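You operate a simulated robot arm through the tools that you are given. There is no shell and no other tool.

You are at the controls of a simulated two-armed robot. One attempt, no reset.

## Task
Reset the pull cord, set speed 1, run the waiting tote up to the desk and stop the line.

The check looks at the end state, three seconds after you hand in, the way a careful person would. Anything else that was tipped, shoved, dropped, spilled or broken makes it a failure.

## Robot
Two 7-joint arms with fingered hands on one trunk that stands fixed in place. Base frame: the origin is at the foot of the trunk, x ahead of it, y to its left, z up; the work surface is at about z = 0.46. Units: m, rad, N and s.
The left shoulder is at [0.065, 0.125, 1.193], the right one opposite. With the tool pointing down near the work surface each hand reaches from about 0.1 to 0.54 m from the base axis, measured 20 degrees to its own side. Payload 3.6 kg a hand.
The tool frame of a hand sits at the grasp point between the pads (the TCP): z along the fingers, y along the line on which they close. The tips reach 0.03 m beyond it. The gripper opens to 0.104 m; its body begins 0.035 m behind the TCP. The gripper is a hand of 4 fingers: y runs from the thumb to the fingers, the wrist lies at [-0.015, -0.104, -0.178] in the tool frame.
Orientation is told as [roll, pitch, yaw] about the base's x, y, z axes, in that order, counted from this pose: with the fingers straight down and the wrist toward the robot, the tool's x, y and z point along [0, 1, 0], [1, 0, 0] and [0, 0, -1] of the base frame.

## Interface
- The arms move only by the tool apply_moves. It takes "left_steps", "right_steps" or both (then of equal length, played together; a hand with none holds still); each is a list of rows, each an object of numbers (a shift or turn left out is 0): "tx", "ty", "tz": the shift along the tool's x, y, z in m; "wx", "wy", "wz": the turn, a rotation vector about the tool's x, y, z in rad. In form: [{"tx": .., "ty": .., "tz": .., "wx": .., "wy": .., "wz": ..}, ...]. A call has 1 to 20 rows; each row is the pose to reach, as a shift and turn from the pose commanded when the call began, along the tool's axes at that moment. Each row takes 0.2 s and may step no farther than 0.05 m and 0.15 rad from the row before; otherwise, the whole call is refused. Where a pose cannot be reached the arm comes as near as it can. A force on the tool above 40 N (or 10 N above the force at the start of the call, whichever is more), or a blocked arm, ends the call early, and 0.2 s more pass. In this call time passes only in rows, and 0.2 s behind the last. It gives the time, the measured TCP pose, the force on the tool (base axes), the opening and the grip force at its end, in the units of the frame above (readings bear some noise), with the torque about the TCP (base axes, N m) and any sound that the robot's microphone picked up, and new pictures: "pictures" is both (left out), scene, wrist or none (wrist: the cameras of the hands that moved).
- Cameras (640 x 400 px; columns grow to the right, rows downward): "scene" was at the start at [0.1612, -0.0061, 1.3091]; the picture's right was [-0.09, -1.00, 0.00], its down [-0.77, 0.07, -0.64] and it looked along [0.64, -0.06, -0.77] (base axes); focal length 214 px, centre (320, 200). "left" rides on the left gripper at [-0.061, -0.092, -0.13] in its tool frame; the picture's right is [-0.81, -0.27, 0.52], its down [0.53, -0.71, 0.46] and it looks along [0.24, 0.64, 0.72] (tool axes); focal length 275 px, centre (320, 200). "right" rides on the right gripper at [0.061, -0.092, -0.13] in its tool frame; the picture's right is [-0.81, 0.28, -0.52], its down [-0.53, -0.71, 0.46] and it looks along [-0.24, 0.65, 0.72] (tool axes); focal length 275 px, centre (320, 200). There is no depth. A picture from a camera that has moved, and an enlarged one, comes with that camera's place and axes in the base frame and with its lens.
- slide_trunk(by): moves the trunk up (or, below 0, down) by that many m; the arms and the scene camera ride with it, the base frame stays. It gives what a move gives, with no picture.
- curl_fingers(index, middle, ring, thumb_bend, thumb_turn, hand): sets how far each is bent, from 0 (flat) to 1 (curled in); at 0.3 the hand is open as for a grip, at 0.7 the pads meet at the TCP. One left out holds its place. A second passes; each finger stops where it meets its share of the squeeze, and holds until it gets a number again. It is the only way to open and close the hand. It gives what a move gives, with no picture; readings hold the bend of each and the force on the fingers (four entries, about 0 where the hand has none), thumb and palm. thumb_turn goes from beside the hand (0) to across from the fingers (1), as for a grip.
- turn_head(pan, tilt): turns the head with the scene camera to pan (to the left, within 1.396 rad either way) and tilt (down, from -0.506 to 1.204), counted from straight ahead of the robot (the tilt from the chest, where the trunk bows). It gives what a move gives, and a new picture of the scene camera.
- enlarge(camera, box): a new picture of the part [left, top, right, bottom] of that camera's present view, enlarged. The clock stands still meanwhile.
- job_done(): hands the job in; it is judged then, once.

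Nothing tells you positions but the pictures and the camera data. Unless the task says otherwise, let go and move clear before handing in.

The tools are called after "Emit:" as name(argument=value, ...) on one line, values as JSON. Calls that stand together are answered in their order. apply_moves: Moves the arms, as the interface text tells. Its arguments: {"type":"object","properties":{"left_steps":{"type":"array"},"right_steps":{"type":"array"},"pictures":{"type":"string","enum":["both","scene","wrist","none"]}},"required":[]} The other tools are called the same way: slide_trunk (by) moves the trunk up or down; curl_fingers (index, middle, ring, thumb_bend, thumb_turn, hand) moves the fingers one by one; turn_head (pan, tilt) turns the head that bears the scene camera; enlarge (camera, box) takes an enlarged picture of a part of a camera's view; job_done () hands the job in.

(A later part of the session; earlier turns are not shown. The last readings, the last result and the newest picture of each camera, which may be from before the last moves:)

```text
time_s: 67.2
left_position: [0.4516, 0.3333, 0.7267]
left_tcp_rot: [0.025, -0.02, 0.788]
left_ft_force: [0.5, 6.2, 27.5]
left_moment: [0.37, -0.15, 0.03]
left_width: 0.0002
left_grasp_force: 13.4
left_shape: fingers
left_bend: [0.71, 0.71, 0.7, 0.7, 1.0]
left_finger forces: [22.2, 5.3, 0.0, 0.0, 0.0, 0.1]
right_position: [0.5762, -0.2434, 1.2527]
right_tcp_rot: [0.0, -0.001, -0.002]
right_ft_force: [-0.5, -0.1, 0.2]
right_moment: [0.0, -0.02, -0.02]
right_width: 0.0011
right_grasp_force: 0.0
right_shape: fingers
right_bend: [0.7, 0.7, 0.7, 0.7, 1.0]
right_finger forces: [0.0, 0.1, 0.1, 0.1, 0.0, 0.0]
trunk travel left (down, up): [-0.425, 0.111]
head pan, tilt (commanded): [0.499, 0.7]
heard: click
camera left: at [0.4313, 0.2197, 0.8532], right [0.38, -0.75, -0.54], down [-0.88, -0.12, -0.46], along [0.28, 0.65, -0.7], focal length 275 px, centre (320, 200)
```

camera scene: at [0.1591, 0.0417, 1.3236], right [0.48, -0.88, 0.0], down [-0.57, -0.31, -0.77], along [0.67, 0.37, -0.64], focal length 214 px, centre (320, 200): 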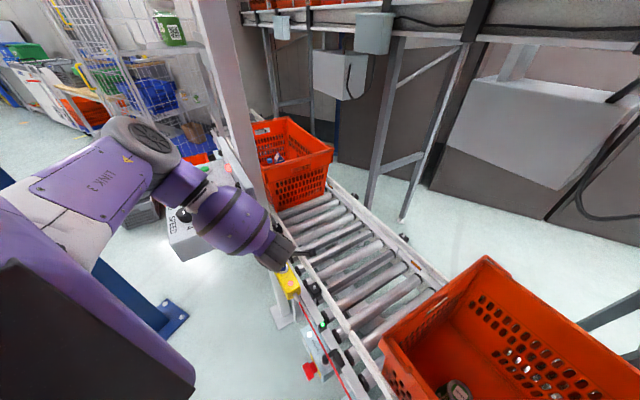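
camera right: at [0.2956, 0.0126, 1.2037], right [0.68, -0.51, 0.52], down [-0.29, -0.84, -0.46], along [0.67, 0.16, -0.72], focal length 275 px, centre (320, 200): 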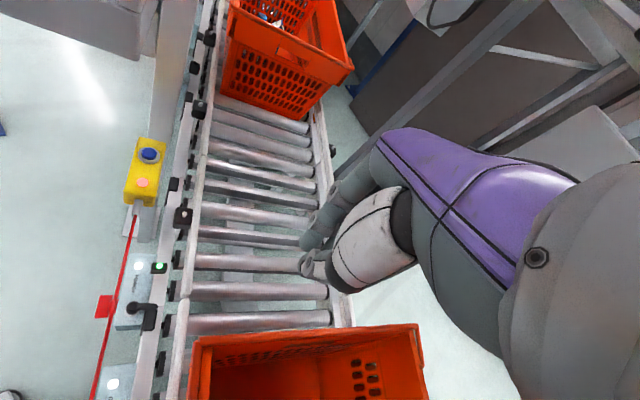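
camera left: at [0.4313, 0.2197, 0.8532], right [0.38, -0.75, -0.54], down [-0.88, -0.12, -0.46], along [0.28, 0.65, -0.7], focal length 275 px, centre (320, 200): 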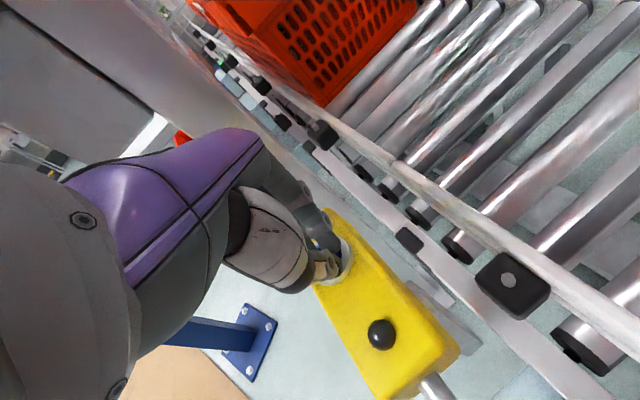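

A click, and the lamp on the cord box went dark: the pull cord is reset. I retreat the way I came.

Emit:
apply_moves(left_steps=[{"tz": -0.015}, {"tz": -0.035}, {"tx": -0.0165, "ty": -0.007, "tz": -0.04}, {"tx": -0.035, "ty": -0.0145, "tz": -0.045}, {"tx": -0.055, "ty": -0.0235, "tz": -0.05}, {"tx": -0.07, "ty": -0.04, "tz": -0.08}, {"tx": -0.08, "ty": -0.06, "tz": -0.12}, {"tx": -0.085, "ty": -0.08, "tz": -0.16}, {"tx": -0.085, "ty": -0.09, "tz": -0.205}, {"tx": -0.085, "ty": -0.09, "tz": -0.25}, {"tx": -0.085, "ty": -0.09, "tz": -0.295}, {"tx": -0.085, "ty": -0.09, "tz": -0.34}, {"tx": -0.085, "ty": -0.09, "tz": -0.385}, {"tx": -0.085, "ty": -0.09, "tz": -0.43}], pictures="both")

Emit:
turn_head(pan=0.8, tilt=0.7)

Emit:
enlarge(camera="scene", box=[200, 120, 400, 280])

```text
time_s: 70.2
left_position: [0.4485, 0.1978, 1.1514]
left_tcp_rot: [0.028, -0.011, 0.786]
left_ft_force: [0.1, -0.3, 0.7]
left_moment: [0.02, 0.01, 0.01]
left_width: 0.0016
left_grasp_force: 0.1
left_shape: fingers
left_bend: [0.7, 0.7, 0.7, 0.7, 1.0]
left_finger forces: [0.0, 0.1, 0.0, 0.0, 0.0, 0.0]
right_position: [0.5769, -0.243, 1.2507]
right_tcp_rot: [0.0, -0.001, -0.002]
right_ft_force: [-1.1, 0.3, -0.3]
right_moment: [-0.02, 0.03, 0.0]
right_width: 0.0013
right_grasp_force: 0.1
right_shape: fingers
right_bend: [0.7, 0.7, 0.7, 0.7, 1.0]
right_finger forces: [0.0, 0.1, 0.0, 0.0, 0.1, 0.0]
trunk travel left (down, up): [-0.425, 0.111]
head pan, tilt (commanded): [0.499, 0.7]
camera scene: at [0.1587, 0.0411, 1.3237], right [0.48, -0.88, 0.0], down [-0.57, -0.31, -0.77], along [0.67, 0.37, -0.64], focal length 214 px, centre (320, 200)
camera left: at [0.4306, 0.085, 1.2792], right [0.37, -0.75, -0.54], down [-0.89, -0.11, -0.45], along [0.28, 0.65, -0.71], focal length 275 px, centre (320, 200)
```

scene: 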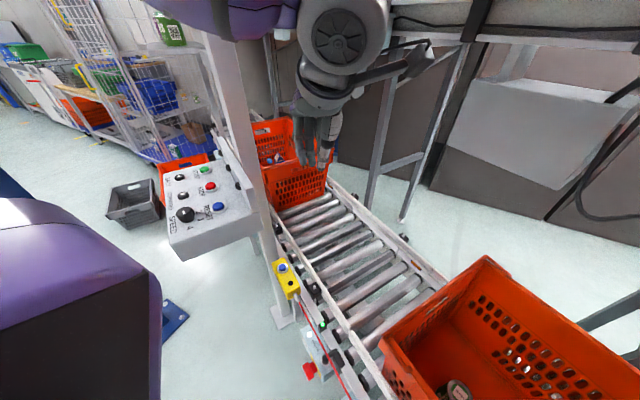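
left: 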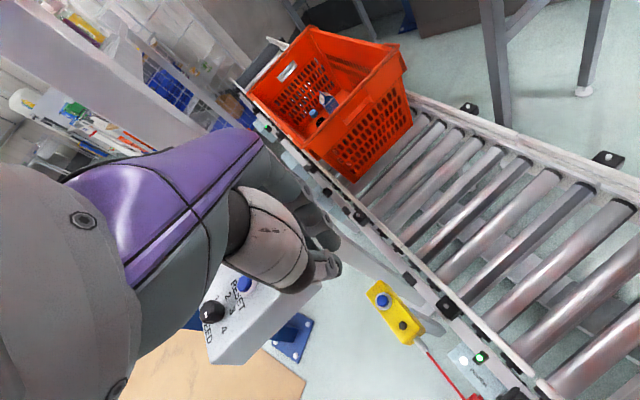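

```text
time_s: 71.0
left_position: [0.4508, 0.1983, 1.151]
left_tcp_rot: [0.027, -0.014, 0.788]
left_ft_force: [0.9, 0.7, 0.5]
left_moment: [-0.01, 0.01, 0.01]
left_width: 0.0016
left_grasp_force: 0.1
left_shape: fingers
left_bend: [0.7, 0.7, 0.7, 0.7, 1.0]
left_finger forces: [0.0, 0.1, 0.0, 0.0, 0.0, 0.0]
right_position: [0.578, -0.2431, 1.252]
right_tcp_rot: [-0.002, 0.001, -0.001]
right_ft_force: [-0.7, -0.3, -0.6]
right_moment: [-0.01, 0.01, 0.02]
right_width: 0.0013
right_grasp_force: 0.0
right_shape: fingers
right_bend: [0.7, 0.7, 0.7, 0.7, 1.0]
right_finger forces: [0.1, 0.1, 0.0, 0.0, 0.0, 0.0]
trunk travel left (down, up): [-0.425, 0.111]
head pan, tilt (commanded): [0.799, 0.7]
camera scene: at [0.1441, 0.0614, 1.3236], right [0.72, -0.7, 0.0], down [-0.45, -0.46, -0.77], along [0.53, 0.55, -0.64], focal length 214 px, centre (320, 200)
```

scene: 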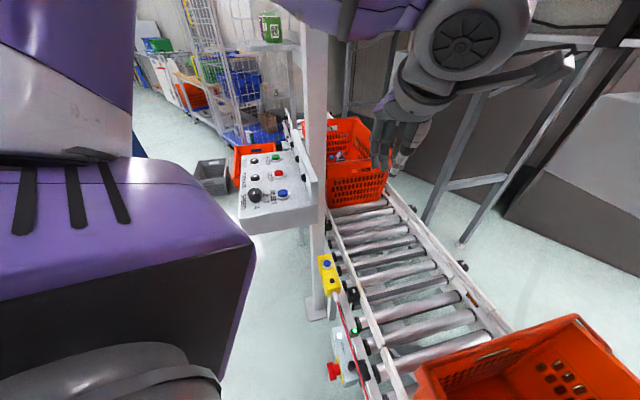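

```text
2.50 times, centred on (300, 200) of scene
camera zoom: at [0.1441, 0.0614, 1.3236], right [0.72, -0.7, 0.0], down [-0.45, -0.46, -0.77], along [0.53, 0.55, -0.64], focal length 536 px, centre (370, 200)
```

zoom: 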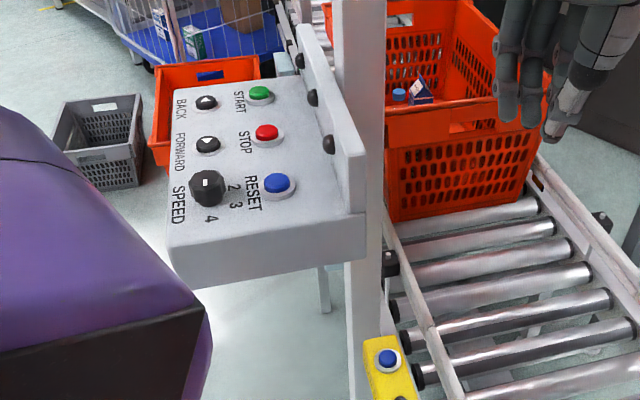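

TRIPPED and the cord lamp are now both dark. Next the SPEED knob (now at 4): I open the hand to a narrow grip and bring it above the knob at about [0.317, 0.471, 1.0].

Emit:
apply_moves(left_steps=[{"tx": 0.03, "ty": 0.01, "tz": -0.025, "wz": 0.08}, {"tx": 0.067, "ty": 0.023, "tz": -0.04, "wz": 0.17}, {"tx": 0.104, "ty": 0.036, "tz": -0.05, "wz": 0.26}, {"tx": 0.141, "ty": 0.049, "tz": -0.05, "wz": 0.35}, {"tx": 0.178, "ty": 0.062, "tz": -0.05, "wz": 0.44}, {"tx": 0.215, "ty": 0.075, "tz": -0.05, "wz": 0.53}, {"tx": 0.252, "ty": 0.088, "tz": -0.05, "wz": 0.61}, {"tx": 0.287, "ty": 0.099, "tz": -0.05, "wz": 0.686}], pictures="none")

Emit:
curl_fingers(hand="left", index=0.42, middle=0.42, ring=0.42, thumb_bend=0.42, thumb_turn=1.0)

Emit:
enlarge(camera="left", box=[160, 100, 640, 400])

Emit:
turn_head(pan=0.9, tilt=0.6)

Emit:
enlarge(camera="scene", box=[220, 100, 400, 220])

```text
time_s: 72.8
left_position: [0.3172, 0.4663, 1.207]
left_tcp_rot: [0.028, 0.007, 0.1]
left_ft_force: [0.8, 0.1, 0.2]
left_moment: [0.0, -0.05, -0.03]
left_width: 0.0015
left_grasp_force: 0.0
left_shape: fingers
left_bend: [0.7, 0.7, 0.7, 0.7, 1.0]
left_finger forces: [0.1, 0.0, 0.0, 0.0, 0.0, 0.0]
right_position: [0.5766, -0.2431, 1.252]
right_tcp_rot: [0.0, -0.002, -0.002]
right_ft_force: [0.2, 0.0, 0.7]
right_moment: [-0.03, 0.0, 0.01]
right_width: 0.0012
right_grasp_force: 0.0
right_shape: fingers
right_bend: [0.7, 0.7, 0.7, 0.7, 1.0]
right_finger forces: [0.0, 0.0, 0.0, 0.1, 0.0, 0.1]
trunk travel left (down, up): [-0.425, 0.111]
head pan, tilt (commanded): [0.799, 0.7]
```

```text
time_s: 73.8
left_position: [0.3181, 0.4666, 1.2062]
left_tcp_rot: [0.028, 0.008, 0.101]
left_ft_force: [-0.1, 0.8, -0.5]
left_moment: [-0.03, -0.02, -0.05]
left_width: 0.0723
left_grasp_force: 0.0
left_shape: fingers
left_bend: [0.42, 0.42, 0.42, 0.42, 0.99]
left_finger forces: [0.0, 0.1, 0.1, 0.1, 0.0, 0.0]
right_position: [0.5782, -0.2429, 1.2512]
right_tcp_rot: [-0.001, 0.0, -0.002]
right_ft_force: [-0.7, -0.3, -0.3]
right_moment: [-0.01, -0.01, 0.01]
right_width: 0.0011
right_grasp_force: 0.1
right_shape: fingers
right_bend: [0.7, 0.7, 0.7, 0.7, 1.0]
right_finger forces: [0.1, 0.1, 0.0, 0.1, 0.0, 0.0]
trunk travel left (down, up): [-0.425, 0.111]
head pan, tilt (commanded): [0.799, 0.7]
```

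```text
1.33 times, centred on (400, 250) of left
camera zoom: at [0.2357, 0.391, 1.3371], right [-0.2, -0.82, -0.54], down [-0.77, 0.47, -0.43], along [0.61, 0.33, -0.72], focal length 367 px, centre (213, 133)
```

zoom: 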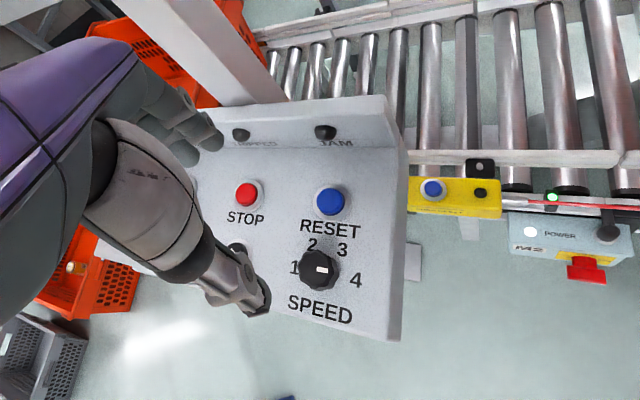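

```text
time_s: 74.5
left_position: [0.3174, 0.4646, 1.2081]
left_tcp_rot: [0.028, 0.008, 0.098]
left_ft_force: [-0.7, -0.8, -0.4]
left_moment: [0.01, 0.0, 0.01]
left_width: 0.0724
left_grasp_force: 0.1
left_shape: fingers
left_bend: [0.42, 0.42, 0.42, 0.42, 0.99]
left_finger forces: [0.1, 0.0, 0.1, 0.0, 0.1, 0.1]
right_position: [0.5785, -0.2435, 1.2512]
right_tcp_rot: [0.0, 0.001, -0.003]
right_ft_force: [0.7, 1.0, 0.1]
right_moment: [0.0, 0.02, 0.0]
right_width: 0.0011
right_grasp_force: 0.0
right_shape: fingers
right_bend: [0.7, 0.7, 0.7, 0.7, 1.0]
right_finger forces: [0.0, 0.0, 0.0, 0.1, 0.0, 0.0]
trunk travel left (down, up): [-0.425, 0.111]
head pan, tilt (commanded): [0.901, 0.6]
camera scene: at [0.1399, 0.0699, 1.3322], right [0.78, -0.62, 0.0], down [-0.35, -0.44, -0.82], along [0.51, 0.65, -0.57], focal length 214 px, centre (320, 200)
```

scene: 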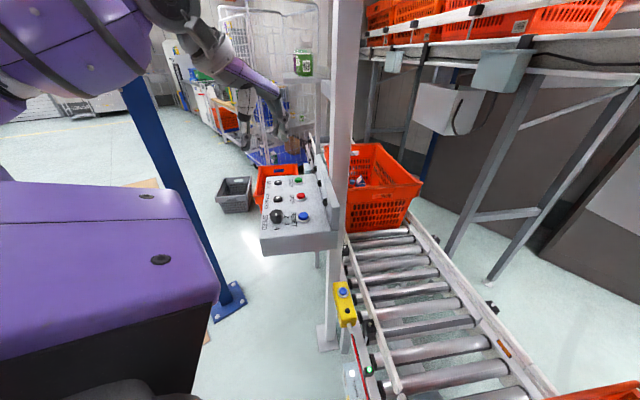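

```text
3.33 times, centred on (310, 160) of scene
camera zoom: at [0.1399, 0.0699, 1.3322], right [0.78, -0.62, 0.0], down [-0.35, -0.44, -0.82], along [0.51, 0.65, -0.57], focal length 715 px, centre (353, 333)
```

zoom: 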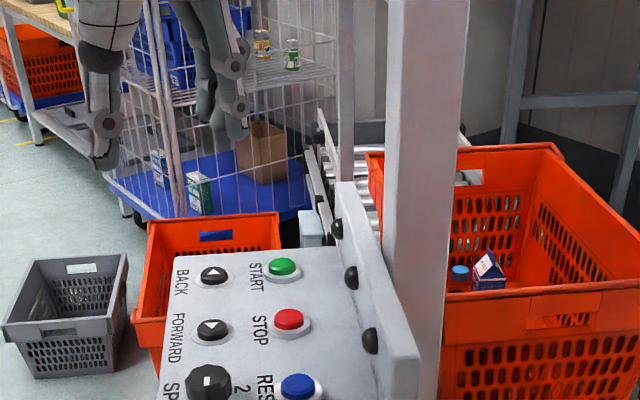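

Emit:
enlarge(camera="left", box=[360, 260, 460, 350])

```text
4.44 times, centred on (410, 305) of left
camera zoom: at [0.2359, 0.3911, 1.3371], right [-0.2, -0.82, -0.54], down [-0.77, 0.47, -0.43], along [0.61, 0.33, -0.72], focal length 1224 px, centre (-80, -267)
```

zoom: 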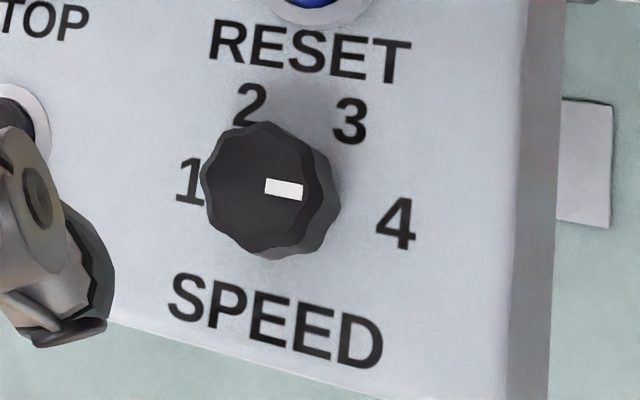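

The knob sits at roughly [0.319, 0.476], pointer on 4, labels at 60° steps, so it needs 180° counter-clockwise in about three grips. I turn the hand to clear the RESET button and go lower.

Emit:
apply_moves(left_steps=[{"tx": 0.003, "ty": 0.001, "tz": 0.01, "wy": -0.007, "wz": -0.13}, {"tx": 0.006, "ty": 0.002, "tz": 0.025, "wy": -0.014, "wz": -0.26}, {"tx": 0.008, "ty": 0.0025, "tz": 0.045, "wy": -0.021, "wz": -0.39}, {"tx": 0.0103, "ty": 0.0025, "tz": 0.07, "wy": -0.028, "wz": -0.5}], pictures="none")

Emit:
curl_fingers(hand="left", index=0.47, middle=0.47, ring=0.47, thumb_bend=0.47)

Emit:
enlarge(camera="left", box=[260, 160, 500, 360])

Emit:
enlarge(camera="scene", box=[220, 100, 400, 270])

```text
time_s: 75.5
left_position: [0.3196, 0.4789, 1.1394]
left_tcp_rot: [0.002, -0.001, 0.601]
left_ft_force: [-0.4, 0.1, 0.4]
left_moment: [-0.04, 0.01, -0.03]
left_width: 0.0719
left_grasp_force: 0.1
left_shape: fingers
left_bend: [0.42, 0.42, 0.42, 0.42, 0.99]
left_finger forces: [0.1, 0.1, 0.0, 0.0, 0.0, 0.1]
right_position: [0.5787, -0.2426, 1.2518]
right_tcp_rot: [0.002, 0.002, -0.003]
right_ft_force: [0.5, 0.1, 0.6]
right_moment: [0.0, 0.0, 0.01]
right_width: 0.0011
right_grasp_force: 0.0
right_shape: fingers
right_bend: [0.7, 0.7, 0.7, 0.7, 1.0]
right_finger forces: [0.0, 0.0, 0.0, 0.0, 0.1, 0.0]
trunk travel left (down, up): [-0.425, 0.111]
head pan, tilt (commanded): [0.901, 0.6]
```

```text
time_s: 76.5
left_position: [0.3205, 0.4798, 1.1393]
left_tcp_rot: [0.001, 0.0, 0.601]
left_ft_force: [-0.3, -0.2, 0.5]
left_moment: [0.02, -0.01, 0.01]
left_width: 0.0603
left_grasp_force: 0.0
left_shape: fingers
left_bend: [0.47, 0.47, 0.47, 0.47, 1.0]
left_finger forces: [0.0, 0.0, 0.1, 0.1, 0.0, 0.0]
right_position: [0.5786, -0.243, 1.2503]
right_tcp_rot: [0.0, -0.001, -0.003]
right_ft_force: [0.4, 0.4, -0.5]
right_moment: [-0.01, 0.06, -0.04]
right_width: 0.0013
right_grasp_force: 0.1
right_shape: fingers
right_bend: [0.7, 0.7, 0.7, 0.7, 1.0]
right_finger forces: [0.0, 0.1, 0.1, 0.1, 0.0, 0.0]
trunk travel left (down, up): [-0.425, 0.111]
head pan, tilt (commanded): [0.901, 0.6]
```

```text
2.00 times, centred on (380, 260) of left
camera zoom: at [0.2804, 0.3759, 1.2695], right [0.23, -0.82, -0.52], down [-0.89, 0.04, -0.45], along [0.39, 0.57, -0.72], focal length 551 px, centre (200, 80)
```

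zoom: 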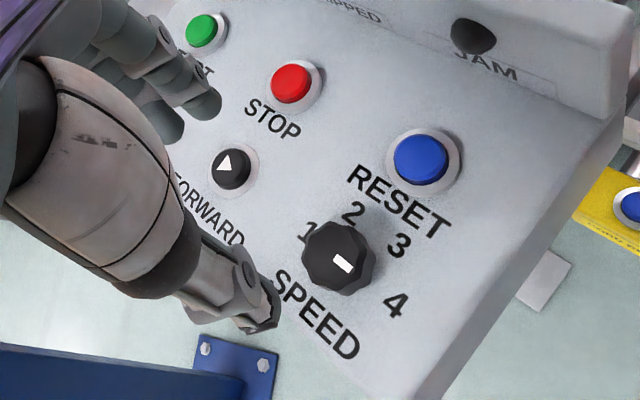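

```text
2.35 times, centred on (310, 185) of scene
camera zoom: at [0.1398, 0.0699, 1.3322], right [0.78, -0.62, 0.0], down [-0.35, -0.44, -0.83], along [0.51, 0.65, -0.56], focal length 505 px, centre (344, 235)
```

zoom: 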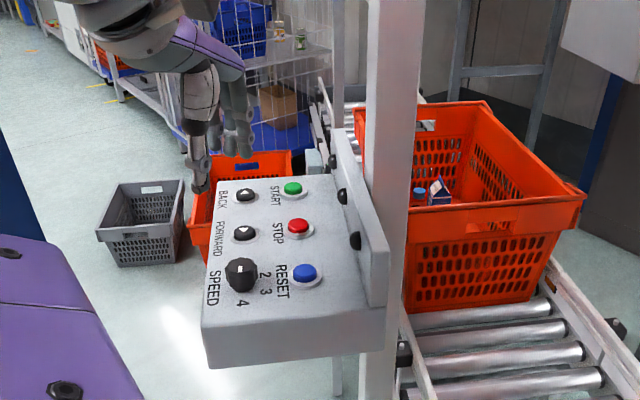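

Emit:
apply_moves(left_steps=[{"tz": 0.03}, {"tz": 0.055}], pictures="none")

Emit:
enlarge(camera="left", box=[260, 160, 500, 360])

Emit:
enlarge(camera="scene", box=[240, 150, 340, 250])

```text
time_s: 77.1
left_position: [0.3173, 0.4809, 1.0817]
left_tcp_rot: [0.0, -0.002, 0.598]
left_ft_force: [-0.1, 0.5, 1.1]
left_moment: [-0.02, 0.0, 0.0]
left_width: 0.0601
left_grasp_force: 0.1
left_shape: fingers
left_bend: [0.47, 0.47, 0.47, 0.47, 1.0]
left_finger forces: [0.0, 0.0, 0.1, 0.0, 0.0, 0.0]
right_position: [0.5787, -0.2418, 1.2519]
right_tcp_rot: [0.001, -0.001, -0.001]
right_ft_force: [-1.2, -0.2, 0.2]
right_moment: [-0.03, -0.01, 0.0]
right_width: 0.0012
right_grasp_force: 0.1
right_shape: fingers
right_bend: [0.7, 0.7, 0.7, 0.7, 1.0]
right_finger forces: [0.1, 0.0, 0.1, 0.0, 0.0, 0.0]
trunk travel left (down, up): [-0.425, 0.111]
head pan, tilt (commanded): [0.901, 0.6]
```

```text
2.00 times, centred on (380, 260) of left
camera zoom: at [0.2783, 0.3775, 1.2128], right [0.23, -0.82, -0.52], down [-0.89, 0.04, -0.45], along [0.39, 0.57, -0.72], focal length 551 px, centre (200, 80)
```

zoom: 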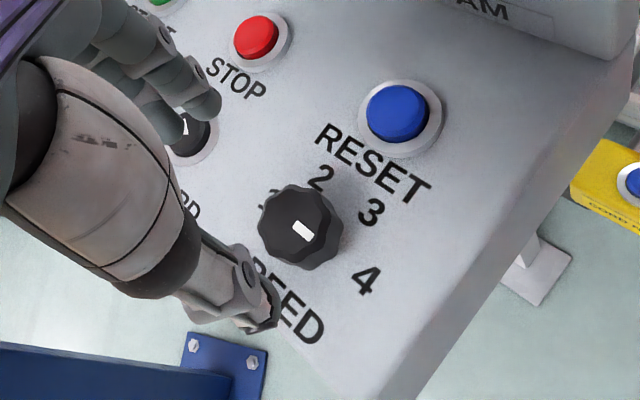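

```text
4.00 times, centred on (290, 200) of scene
camera zoom: at [0.1399, 0.07, 1.3322], right [0.78, -0.62, 0.0], down [-0.35, -0.44, -0.82], along [0.51, 0.65, -0.57], focal length 858 px, centre (440, 200)
```

zoom: 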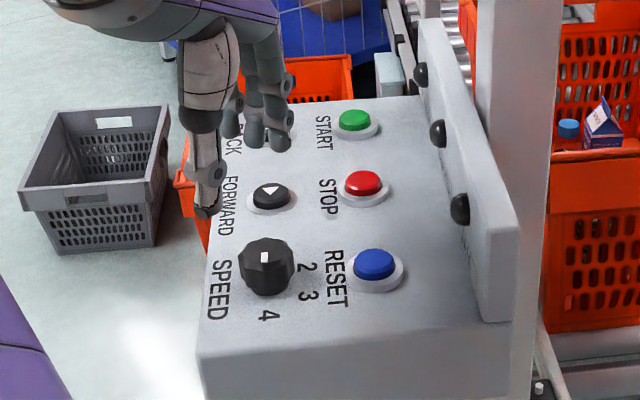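

Emit:
apply_moves(left_steps=[{"tx": -0.007, "ty": 0.002, "tz": 0.015}, {"tx": -0.007, "ty": 0.002, "tz": 0.03}, {"tx": -0.007, "ty": 0.002, "tz": 0.045}, {"tx": -0.007, "ty": 0.002, "tz": 0.058}], pictures="none")

Emit:
enlarge(camera="left", box=[260, 160, 500, 360])

Emit:
enlarge(camera="scene", box=[240, 150, 340, 250])

```text
time_s: 78.1
left_position: [0.3249, 0.4765, 1.0264]
left_tcp_rot: [0.001, 0.001, 0.598]
left_ft_force: [-0.3, 0.2, 0.1]
left_moment: [-0.05, 0.0, 0.01]
left_width: 0.06
left_grasp_force: 0.1
left_shape: fingers
left_bend: [0.47, 0.47, 0.47, 0.47, 1.0]
left_finger forces: [0.0, 0.0, 0.1, 0.0, 0.1, 0.1]
right_position: [0.5772, -0.2424, 1.2502]
right_tcp_rot: [0.001, -0.001, -0.002]
right_ft_force: [0.4, 0.0, -0.1]
right_moment: [0.0, 0.0, -0.02]
right_width: 0.0014
right_grasp_force: 0.0
right_shape: fingers
right_bend: [0.7, 0.7, 0.7, 0.7, 1.0]
right_finger forces: [0.1, 0.0, 0.0, 0.0, 0.0, 0.1]
trunk travel left (down, up): [-0.425, 0.111]
head pan, tilt (commanded): [0.901, 0.6]
```

```text
2.00 times, centred on (380, 260) of left
camera zoom: at [0.2841, 0.3728, 1.1569], right [0.23, -0.82, -0.52], down [-0.89, 0.04, -0.45], along [0.39, 0.57, -0.72], focal length 551 px, centre (200, 80)
```

zoom: 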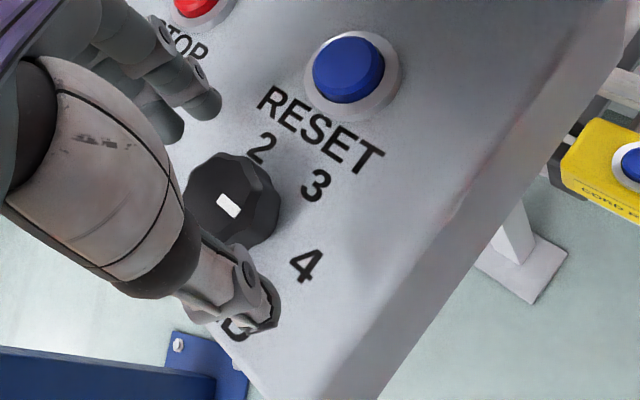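

```text
4.00 times, centred on (290, 200) of scene
camera zoom: at [0.1397, 0.07, 1.3322], right [0.78, -0.62, 0.0], down [-0.35, -0.44, -0.83], along [0.51, 0.65, -0.56], focal length 858 px, centre (440, 200)
```

zoom: 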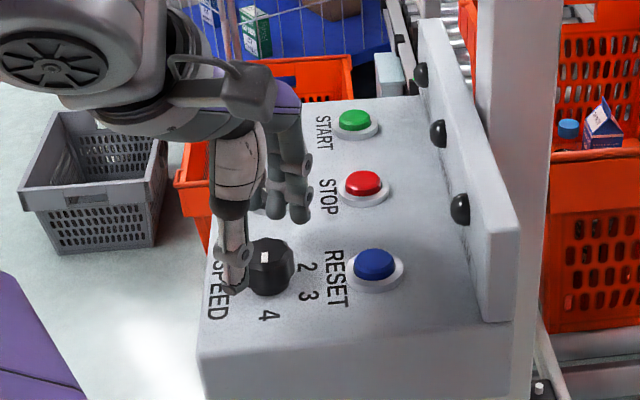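

Emit:
apply_moves(left_steps=[{"ty": -0.002, "tz": 0.01}, {"ty": -0.002, "tz": 0.019}], pictures="none")

Emit:
enlarge(camera="left", box=[260, 160, 500, 360])

Emit:
enlarge(camera="scene", box=[240, 150, 340, 250])

```text
time_s: 78.7
left_position: [0.3233, 0.4751, 1.0063]
left_tcp_rot: [0.003, 0.002, 0.6]
left_ft_force: [-0.6, -0.5, 0.5]
left_moment: [0.0, -0.01, 0.01]
left_width: 0.06
left_grasp_force: 0.1
left_shape: fingers
left_bend: [0.47, 0.47, 0.47, 0.47, 1.0]
left_finger forces: [0.0, 0.0, 0.0, 0.0, 0.1, 0.0]
right_position: [0.5785, -0.2428, 1.2506]
right_tcp_rot: [0.001, 0.001, -0.003]
right_ft_force: [-0.1, -0.4, 0.3]
right_moment: [0.02, -0.03, 0.0]
right_width: 0.0012
right_grasp_force: 0.0
right_shape: fingers
right_bend: [0.7, 0.7, 0.7, 0.7, 1.0]
right_finger forces: [0.0, 0.1, 0.0, 0.0, 0.0, 0.0]
trunk travel left (down, up): [-0.425, 0.111]
head pan, tilt (commanded): [0.901, 0.6]
```

```text
2.00 times, centred on (380, 260) of left
camera zoom: at [0.2836, 0.3719, 1.1374], right [0.23, -0.82, -0.52], down [-0.89, 0.04, -0.45], along [0.39, 0.57, -0.72], focal length 551 px, centre (200, 80)
```

zoom: 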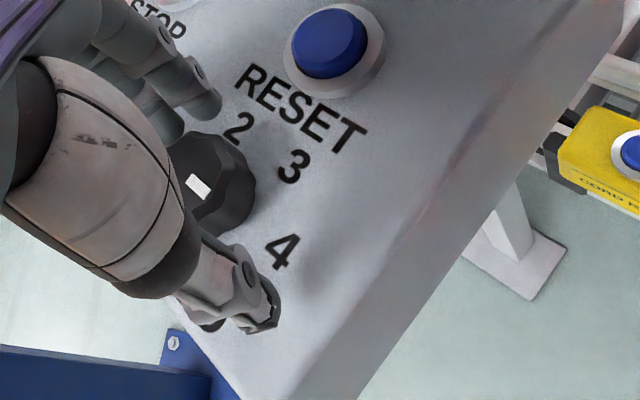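

```text
4.00 times, centred on (290, 200) of scene
camera zoom: at [0.1398, 0.0699, 1.3322], right [0.78, -0.62, 0.0], down [-0.35, -0.44, -0.83], along [0.51, 0.65, -0.56], focal length 858 px, centre (440, 200)
```

zoom: 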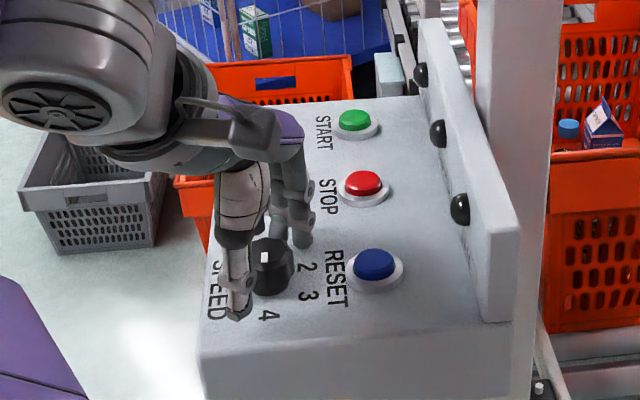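

The knob is between thumb and fingers with no contact; I close on it.

Emit:
curl_fingers(hand="left", index=0.66, middle=0.66, ring=0.66, thumb_bend=0.66)

Emit:
enlarge(camera="left", box=[260, 160, 500, 360])

Emit:
enlarge(camera="scene", box=[240, 150, 340, 250])

```text
time_s: 79.7
left_position: [0.3244, 0.4772, 1.0067]
left_tcp_rot: [0.003, 0.0, 0.6]
left_ft_force: [11.8, 8.9, 4.6]
left_moment: [0.28, -0.4, -0.09]
left_width: 0.025
left_grasp_force: 9.5
left_shape: fingers
left_bend: [0.58, 0.57, 0.66, 0.64, 1.0]
left_finger forces: [6.2, 9.8, 0.5, 0.0, 2.0, 0.0]
right_position: [0.5789, -0.2406, 1.2514]
right_tcp_rot: [-0.001, 0.001, -0.004]
right_ft_force: [0.3, 0.2, -0.2]
right_moment: [0.03, 0.0, -0.01]
right_width: 0.0012
right_grasp_force: 0.1
right_shape: fingers
right_bend: [0.7, 0.7, 0.7, 0.7, 1.0]
right_finger forces: [0.1, 0.0, 0.0, 0.0, 0.0, 0.0]
trunk travel left (down, up): [-0.425, 0.111]
head pan, tilt (commanded): [0.901, 0.6]
```

```text
2.00 times, centred on (380, 260) of left
camera zoom: at [0.2852, 0.3729, 1.1374], right [0.23, -0.82, -0.52], down [-0.89, 0.04, -0.45], along [0.39, 0.57, -0.72], focal length 551 px, centre (200, 80)
```

zoom: 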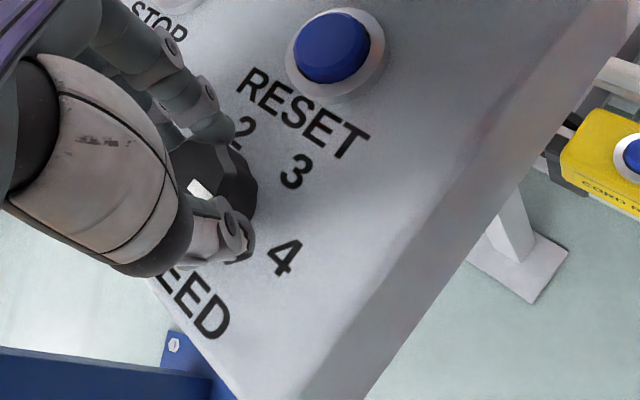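

```text
4.00 times, centred on (290, 200) of scene
camera zoom: at [0.1413, 0.0709, 1.3321], right [0.78, -0.62, 0.0], down [-0.35, -0.44, -0.82], along [0.51, 0.65, -0.57], focal length 858 px, centre (440, 200)
```

zoom: 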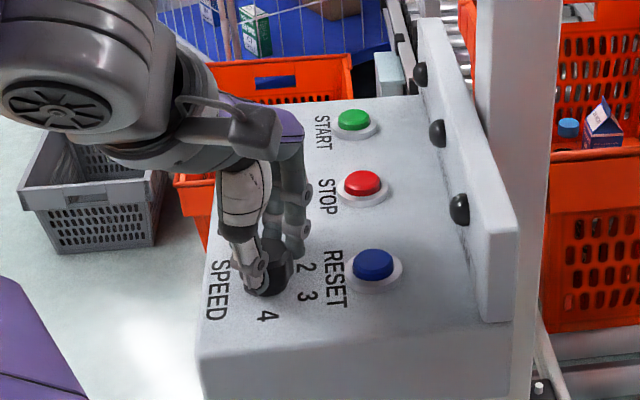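

Emit:
apply_moves(left_steps=[{"ty": 0.004}], pictures="none")

Emit:
curl_fingers(hand="left", index=0.68, middle=0.68, ring=0.66, thumb_bend=0.75)

```text
time_s: 80.1
left_position: [0.3279, 0.4786, 1.0074]
left_tcp_rot: [0.003, 0.002, 0.597]
left_ft_force: [6.8, 3.0, 4.0]
left_moment: [0.12, -0.17, -0.03]
left_width: 0.0253
left_grasp_force: 7.5
left_shape: fingers
left_bend: [0.59, 0.59, 0.66, 0.63, 1.0]
left_finger forces: [4.5, 6.8, 0.0, 0.1, 4.5, 0.0]
right_position: [0.5792, -0.2421, 1.2515]
right_tcp_rot: [-0.002, 0.0, -0.002]
right_ft_force: [-0.4, -0.6, -0.4]
right_moment: [0.03, -0.03, -0.02]
right_width: 0.001
right_grasp_force: 0.2
right_shape: fingers
right_bend: [0.7, 0.7, 0.7, 0.7, 1.0]
right_finger forces: [0.1, 0.0, 0.0, 0.0, 0.0, 0.0]
trunk travel left (down, up): [-0.425, 0.111]
head pan, tilt (commanded): [0.901, 0.6]
```

```text
time_s: 81.1
left_position: [0.3266, 0.4781, 1.0068]
left_tcp_rot: [0.001, 0.001, 0.598]
left_ft_force: [2.9, 1.1, -1.8]
left_moment: [0.02, -0.09, -0.06]
left_width: 0.0235
left_grasp_force: 13.0
left_shape: fingers
left_bend: [0.59, 0.59, 0.66, 0.64, 1.0]
left_finger forces: [6.1, 8.3, 0.0, 0.0, 12.2, 0.0]
right_position: [0.5779, -0.2425, 1.251]
right_tcp_rot: [-0.001, 0.0, -0.002]
right_ft_force: [-0.1, 0.4, 0.3]
right_moment: [0.0, 0.02, 0.02]
right_width: 0.0011
right_grasp_force: 0.1
right_shape: fingers
right_bend: [0.7, 0.7, 0.7, 0.7, 1.0]
right_finger forces: [0.0, 0.1, 0.0, 0.1, 0.0, 0.0]
trunk travel left (down, up): [-0.425, 0.111]
head pan, tilt (commanded): [0.901, 0.6]
```

A good balanced grip. Now I turn counter-clockwise.

Emit:
apply_moves(left_steps=[{"wz": -0.13}, {"wz": -0.26}, {"wz": -0.39}, {"wz": -0.52}], pictures="none")

Emit:
enlarge(camera="left", box=[240, 160, 440, 320])

Emit:
enlarge(camera="scene", box=[240, 150, 340, 250])

```text
time_s: 82.1
left_position: [0.3284, 0.48, 1.0073]
left_tcp_rot: [0.003, -0.004, 1.122]
left_ft_force: [10.9, 4.1, 4.5]
left_moment: [0.25, -0.26, -0.07]
left_width: 0.0238
left_grasp_force: 14.8
left_shape: fingers
left_bend: [0.58, 0.59, 0.66, 0.66, 1.0]
left_finger forces: [9.5, 9.5, 0.1, 0.0, 11.4, 0.0]
right_position: [0.5797, -0.2425, 1.2509]
right_tcp_rot: [0.0, 0.0, 0.0]
right_ft_force: [0.3, 0.2, 0.5]
right_moment: [-0.01, 0.01, 0.0]
right_width: 0.0013
right_grasp_force: 0.0
right_shape: fingers
right_bend: [0.7, 0.7, 0.7, 0.7, 1.0]
right_finger forces: [0.1, 0.0, 0.1, 0.1, 0.1, 0.1]
trunk travel left (down, up): [-0.425, 0.111]
head pan, tilt (commanded): [0.901, 0.6]
```

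```text
2.50 times, centred on (340, 240) of left
camera zoom: at [0.3443, 0.3686, 1.1366], right [0.61, -0.6, -0.52], down [-0.79, -0.41, -0.46], along [0.06, 0.69, -0.72], focal length 688 px, centre (270, 100)
```

zoom: 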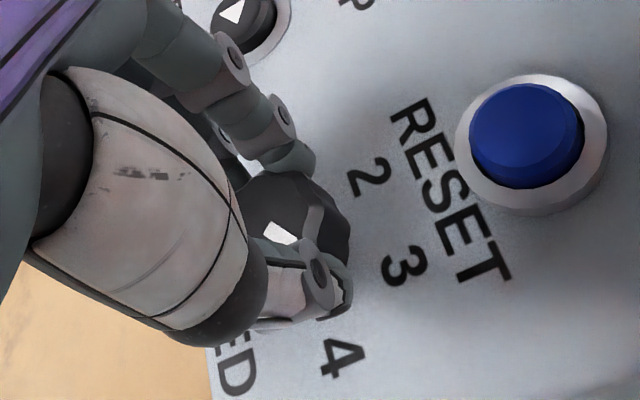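

```text
4.00 times, centred on (290, 200) of scene
camera zoom: at [0.1411, 0.0701, 1.3321], right [0.78, -0.62, 0.0], down [-0.35, -0.44, -0.82], along [0.51, 0.65, -0.57], focal length 858 px, centre (440, 200)
```

zoom: 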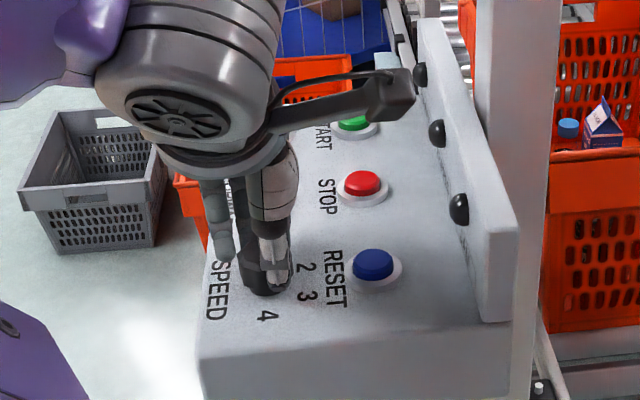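

Emit:
apply_moves(left_steps=[{"wz": -0.14}, {"wz": -0.28}, {"wz": -0.42}, {"wz": -0.56}], pictures="none")

Emit:
enlarge(camera="left", box=[240, 160, 440, 320])

Emit:
enlarge(camera="scene", box=[240, 150, 340, 250])

```text
time_s: 83.1
left_position: [0.327, 0.4787, 1.0065]
left_tcp_rot: [0.001, -0.002, 1.684]
left_ft_force: [15.0, 11.8, 4.6]
left_moment: [0.49, -0.34, -0.1]
left_width: 0.0241
left_grasp_force: 15.1
left_shape: fingers
left_bend: [0.56, 0.59, 0.66, 0.67, 0.98]
left_finger forces: [12.1, 7.3, 0.1, 0.0, 12.6, 0.0]
right_position: [0.5801, -0.2411, 1.2513]
right_tcp_rot: [-0.001, 0.002, 0.0]
right_ft_force: [0.0, -0.2, 0.4]
right_moment: [0.02, 0.01, -0.01]
right_width: 0.0013
right_grasp_force: 0.1
right_shape: fingers
right_bend: [0.7, 0.7, 0.7, 0.7, 1.0]
right_finger forces: [0.0, 0.1, 0.0, 0.0, 0.0, 0.1]
trunk travel left (down, up): [-0.425, 0.111]
head pan, tilt (commanded): [0.901, 0.6]
```

```text
2.50 times, centred on (340, 240) of left
camera zoom: at [0.4, 0.3933, 1.1365], right [0.84, -0.18, -0.52], down [-0.45, -0.77, -0.46], along [-0.31, 0.62, -0.72], focal length 688 px, centre (270, 100)
```

zoom: 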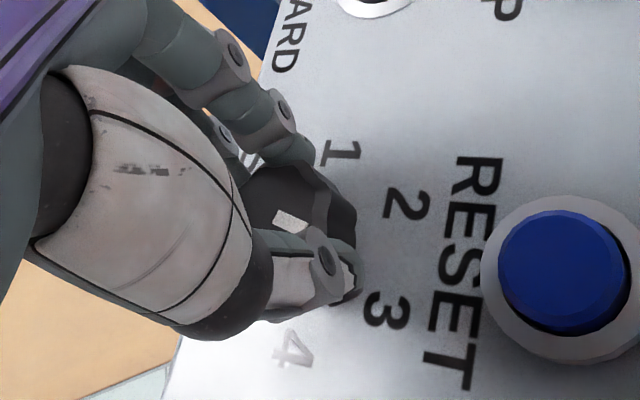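

```text
4.00 times, centred on (290, 200) of scene
camera zoom: at [0.1417, 0.071, 1.332], right [0.78, -0.62, 0.0], down [-0.35, -0.44, -0.82], along [0.51, 0.65, -0.57], focal length 858 px, centre (440, 200)
```

zoom: 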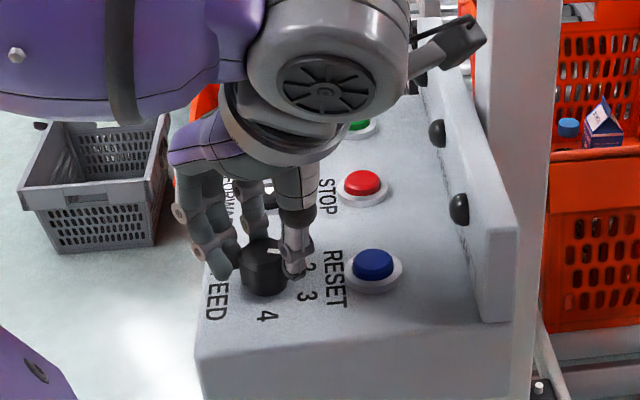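

The knob turned with the hand by about 62°, to around 3. I release, lift, rotate back and regrip.

Emit:
curl_fingers(hand="left", index=0.46, middle=0.46, ring=0.46, thumb_bend=0.46)

Emit:
apply_moves(left_steps=[{"tz": -0.02}, {"tz": -0.045}], pictures="none")

Emit:
enlarge(camera="left", box=[260, 160, 500, 360])

Emit:
enlarge(camera="scene", box=[240, 150, 340, 250])

```text
time_s: 84.1
left_position: [0.3273, 0.4777, 1.0063]
left_tcp_rot: [0.0, -0.001, 1.678]
left_ft_force: [0.4, -0.6, -0.7]
left_moment: [0.04, -0.01, -0.04]
left_width: 0.0617
left_grasp_force: 0.0
left_shape: fingers
left_bend: [0.46, 0.46, 0.46, 0.46, 1.0]
left_finger forces: [0.0, 0.0, 0.1, 0.1, 0.0, 0.0]
right_position: [0.5785, -0.2429, 1.2513]
right_tcp_rot: [-0.001, 0.001, -0.001]
right_ft_force: [-0.6, 0.3, 0.0]
right_moment: [-0.02, 0.0, -0.03]
right_width: 0.0013
right_grasp_force: 0.0
right_shape: fingers
right_bend: [0.7, 0.7, 0.7, 0.7, 1.0]
right_finger forces: [0.1, 0.0, 0.1, 0.0, 0.0, 0.1]
trunk travel left (down, up): [-0.425, 0.111]
head pan, tilt (commanded): [0.901, 0.6]
```

```text
time_s: 84.7
left_position: [0.3266, 0.4778, 1.0511]
left_tcp_rot: [0.0, -0.003, 1.678]
left_ft_force: [0.1, 0.1, -0.1]
left_moment: [-0.01, 0.04, 0.02]
left_width: 0.0618
left_grasp_force: 0.1
left_shape: fingers
left_bend: [0.46, 0.46, 0.46, 0.46, 1.0]
left_finger forces: [0.1, 0.0, 0.0, 0.0, 0.1, 0.1]
right_position: [0.5781, -0.2432, 1.2512]
right_tcp_rot: [0.0, 0.0, -0.002]
right_ft_force: [-0.1, 0.1, -0.5]
right_moment: [-0.02, 0.03, 0.0]
right_width: 0.0012
right_grasp_force: 0.0
right_shape: fingers
right_bend: [0.7, 0.7, 0.7, 0.7, 1.0]
right_finger forces: [0.1, 0.0, 0.0, 0.0, 0.0, 0.1]
trunk travel left (down, up): [-0.425, 0.111]
head pan, tilt (commanded): [0.901, 0.6]
```

```text
2.00 times, centred on (380, 260) of left
camera zoom: at [0.3979, 0.3925, 1.1821], right [0.83, -0.18, -0.52], down [-0.45, -0.77, -0.46], along [-0.31, 0.62, -0.72], focal length 551 px, centre (200, 80)
```

zoom: 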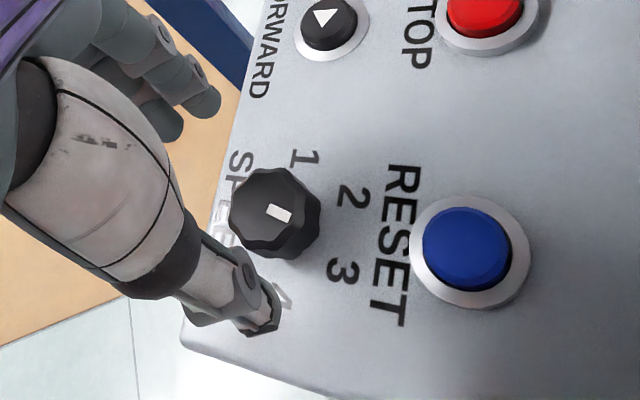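

```text
4.00 times, centred on (290, 200) of scene
camera zoom: at [0.1397, 0.0698, 1.3323], right [0.78, -0.62, 0.0], down [-0.35, -0.44, -0.83], along [0.51, 0.65, -0.56], focal length 858 px, centre (440, 200)
```

zoom: 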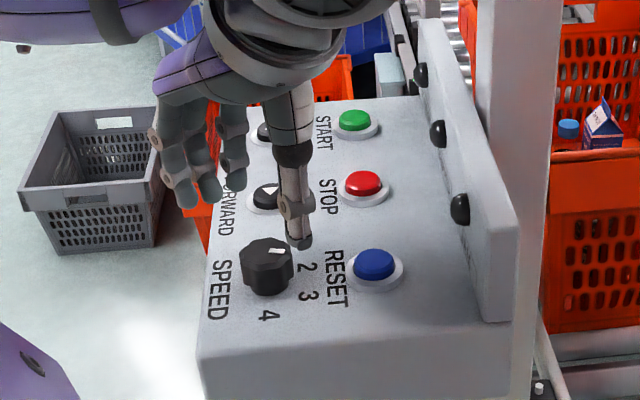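

Emit:
apply_moves(left_steps=[{"ty": 0.003, "wz": 0.135}, {"ty": 0.006, "wz": 0.27}, {"ty": 0.006, "wz": 0.405}, {"ty": 0.006, "wz": 0.54}, {"ty": 0.006, "wz": 0.675}, {"ty": 0.006, "wz": 0.81}, {"ty": 0.006, "wz": 0.945}, {"ty": 0.006, "wz": 1.08}, {"ty": 0.006, "wz": 1.08, "tz": 0.025}, {"ty": 0.006, "wz": 1.08, "tz": 0.046}], pictures="none")

Emit:
enlarge(camera="left", box=[260, 160, 500, 360])

Emit:
enlarge(camera="scene", box=[240, 150, 340, 250])

```text
time_s: 86.9
left_position: [0.326, 0.4842, 1.0065]
left_tcp_rot: [0.001, -0.001, 0.597]
left_ft_force: [0.5, -0.7, 0.5]
left_moment: [-0.02, -0.01, 0.02]
left_width: 0.0622
left_grasp_force: 0.1
left_shape: fingers
left_bend: [0.46, 0.46, 0.46, 0.46, 1.0]
left_finger forces: [0.0, 0.0, 0.0, 0.0, 0.0, 0.1]
right_position: [0.5791, -0.2427, 1.2511]
right_tcp_rot: [-0.002, 0.0, -0.001]
right_ft_force: [-0.1, -0.5, -0.4]
right_moment: [-0.02, -0.02, 0.03]
right_width: 0.0014
right_grasp_force: 0.1
right_shape: fingers
right_bend: [0.7, 0.7, 0.7, 0.7, 1.0]
right_finger forces: [0.0, 0.0, 0.0, 0.0, 0.1, 0.0]
trunk travel left (down, up): [-0.425, 0.111]
head pan, tilt (commanded): [0.901, 0.6]
```

```text
2.00 times, centred on (380, 260) of left
camera zoom: at [0.2862, 0.3811, 1.1367], right [0.23, -0.82, -0.52], down [-0.89, 0.04, -0.45], along [0.39, 0.57, -0.72], focal length 551 px, centre (200, 80)
```

zoom: 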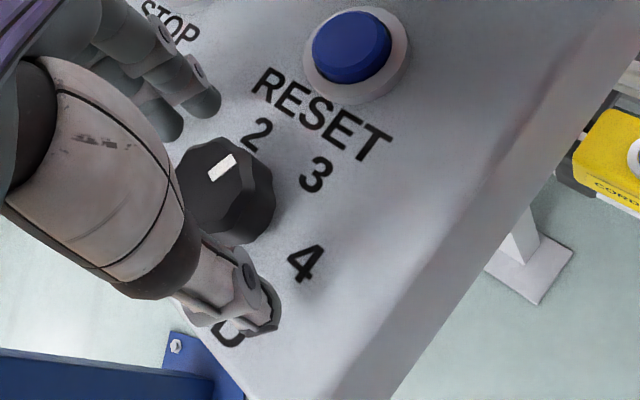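

```text
4.00 times, centred on (290, 200) of scene
camera zoom: at [0.1397, 0.07, 1.3322], right [0.78, -0.62, 0.0], down [-0.35, -0.44, -0.83], along [0.51, 0.65, -0.56], focal length 858 px, centre (440, 200)
```

zoom: 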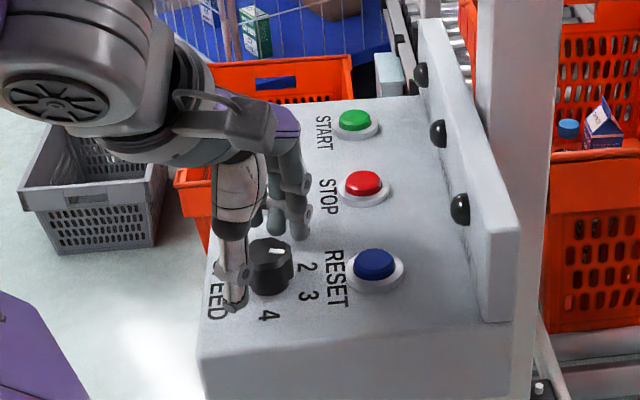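

The pointer now stands between 3 and 2. I regrip and keep turning.

Emit:
curl_fingers(hand="left", index=0.68, middle=0.68, ring=0.66, thumb_bend=0.72)

Emit:
apply_moves(left_steps=[{"wz": -0.13}, {"wz": -0.26}, {"wz": -0.39}, {"wz": -0.52}, {"wz": -0.65}, {"wz": -0.78}, {"wz": -0.91}, {"wz": -1.04}], pictures="none")

Emit:
enlarge(camera="left", box=[240, 160, 440, 320])

Emit:
enlarge(camera="scene", box=[240, 150, 340, 250])

```text
time_s: 87.9
left_position: [0.3257, 0.4853, 1.0062]
left_tcp_rot: [0.002, -0.001, 0.6]
left_ft_force: [1.4, 0.7, -1.3]
left_moment: [0.07, -0.07, -0.02]
left_width: 0.0279
left_grasp_force: 10.9
left_shape: fingers
left_bend: [0.59, 0.62, 0.66, 0.61, 1.0]
left_finger forces: [6.5, 5.5, 0.0, 0.0, 10.5, 0.0]
right_position: [0.5791, -0.2425, 1.2516]
right_tcp_rot: [0.0, 0.001, -0.003]
right_ft_force: [0.1, -0.3, 0.1]
right_moment: [-0.04, 0.01, 0.0]
right_width: 0.0013
right_grasp_force: 0.0
right_shape: fingers
right_bend: [0.7, 0.7, 0.7, 0.7, 1.0]
right_finger forces: [0.0, 0.0, 0.0, 0.1, 0.1, 0.0]
trunk travel left (down, up): [-0.425, 0.111]
head pan, tilt (commanded): [0.901, 0.6]
```

```text
time_s: 89.7
left_position: [0.3256, 0.4832, 1.0043]
left_tcp_rot: [0.0, -0.002, 1.641]
left_ft_force: [5.0, 3.4, 7.6]
left_moment: [0.18, -0.12, -0.03]
left_width: 0.0276
left_grasp_force: 12.5
left_shape: fingers
left_bend: [0.59, 0.62, 0.66, 0.62, 1.0]
left_finger forces: [8.9, 5.2, 0.0, 0.0, 10.9, 0.0]
right_position: [0.5778, -0.244, 1.2517]
right_tcp_rot: [0.001, 0.0, -0.003]
right_ft_force: [0.2, -0.1, -0.4]
right_moment: [-0.02, 0.03, 0.0]
right_width: 0.0013
right_grasp_force: 0.1
right_shape: fingers
right_bend: [0.7, 0.7, 0.7, 0.7, 1.0]
right_finger forces: [0.0, 0.0, 0.1, 0.0, 0.0, 0.0]
trunk travel left (down, up): [-0.425, 0.111]
head pan, tilt (commanded): [0.901, 0.6]
```

```text
2.50 times, centred on (340, 240) of left
camera zoom: at [0.3945, 0.3954, 1.1355], right [0.83, -0.22, -0.52], down [-0.48, -0.75, -0.46], along [-0.29, 0.63, -0.72], focal length 688 px, centre (270, 100)
```

zoom: 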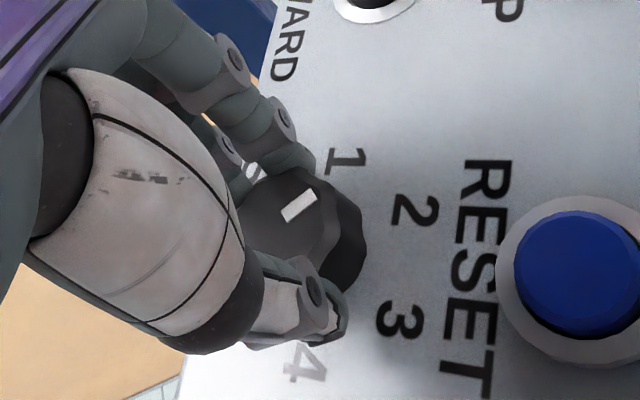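

```text
4.00 times, centred on (290, 200) of scene
camera zoom: at [0.14, 0.0698, 1.3322], right [0.78, -0.62, 0.0], down [-0.35, -0.44, -0.83], along [0.51, 0.65, -0.56], focal length 858 px, centre (440, 200)
```

zoom: 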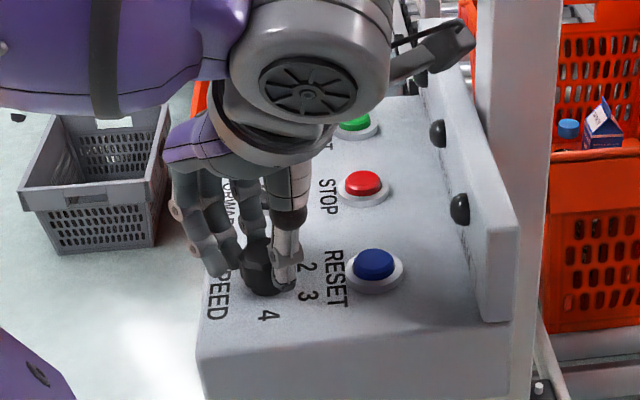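

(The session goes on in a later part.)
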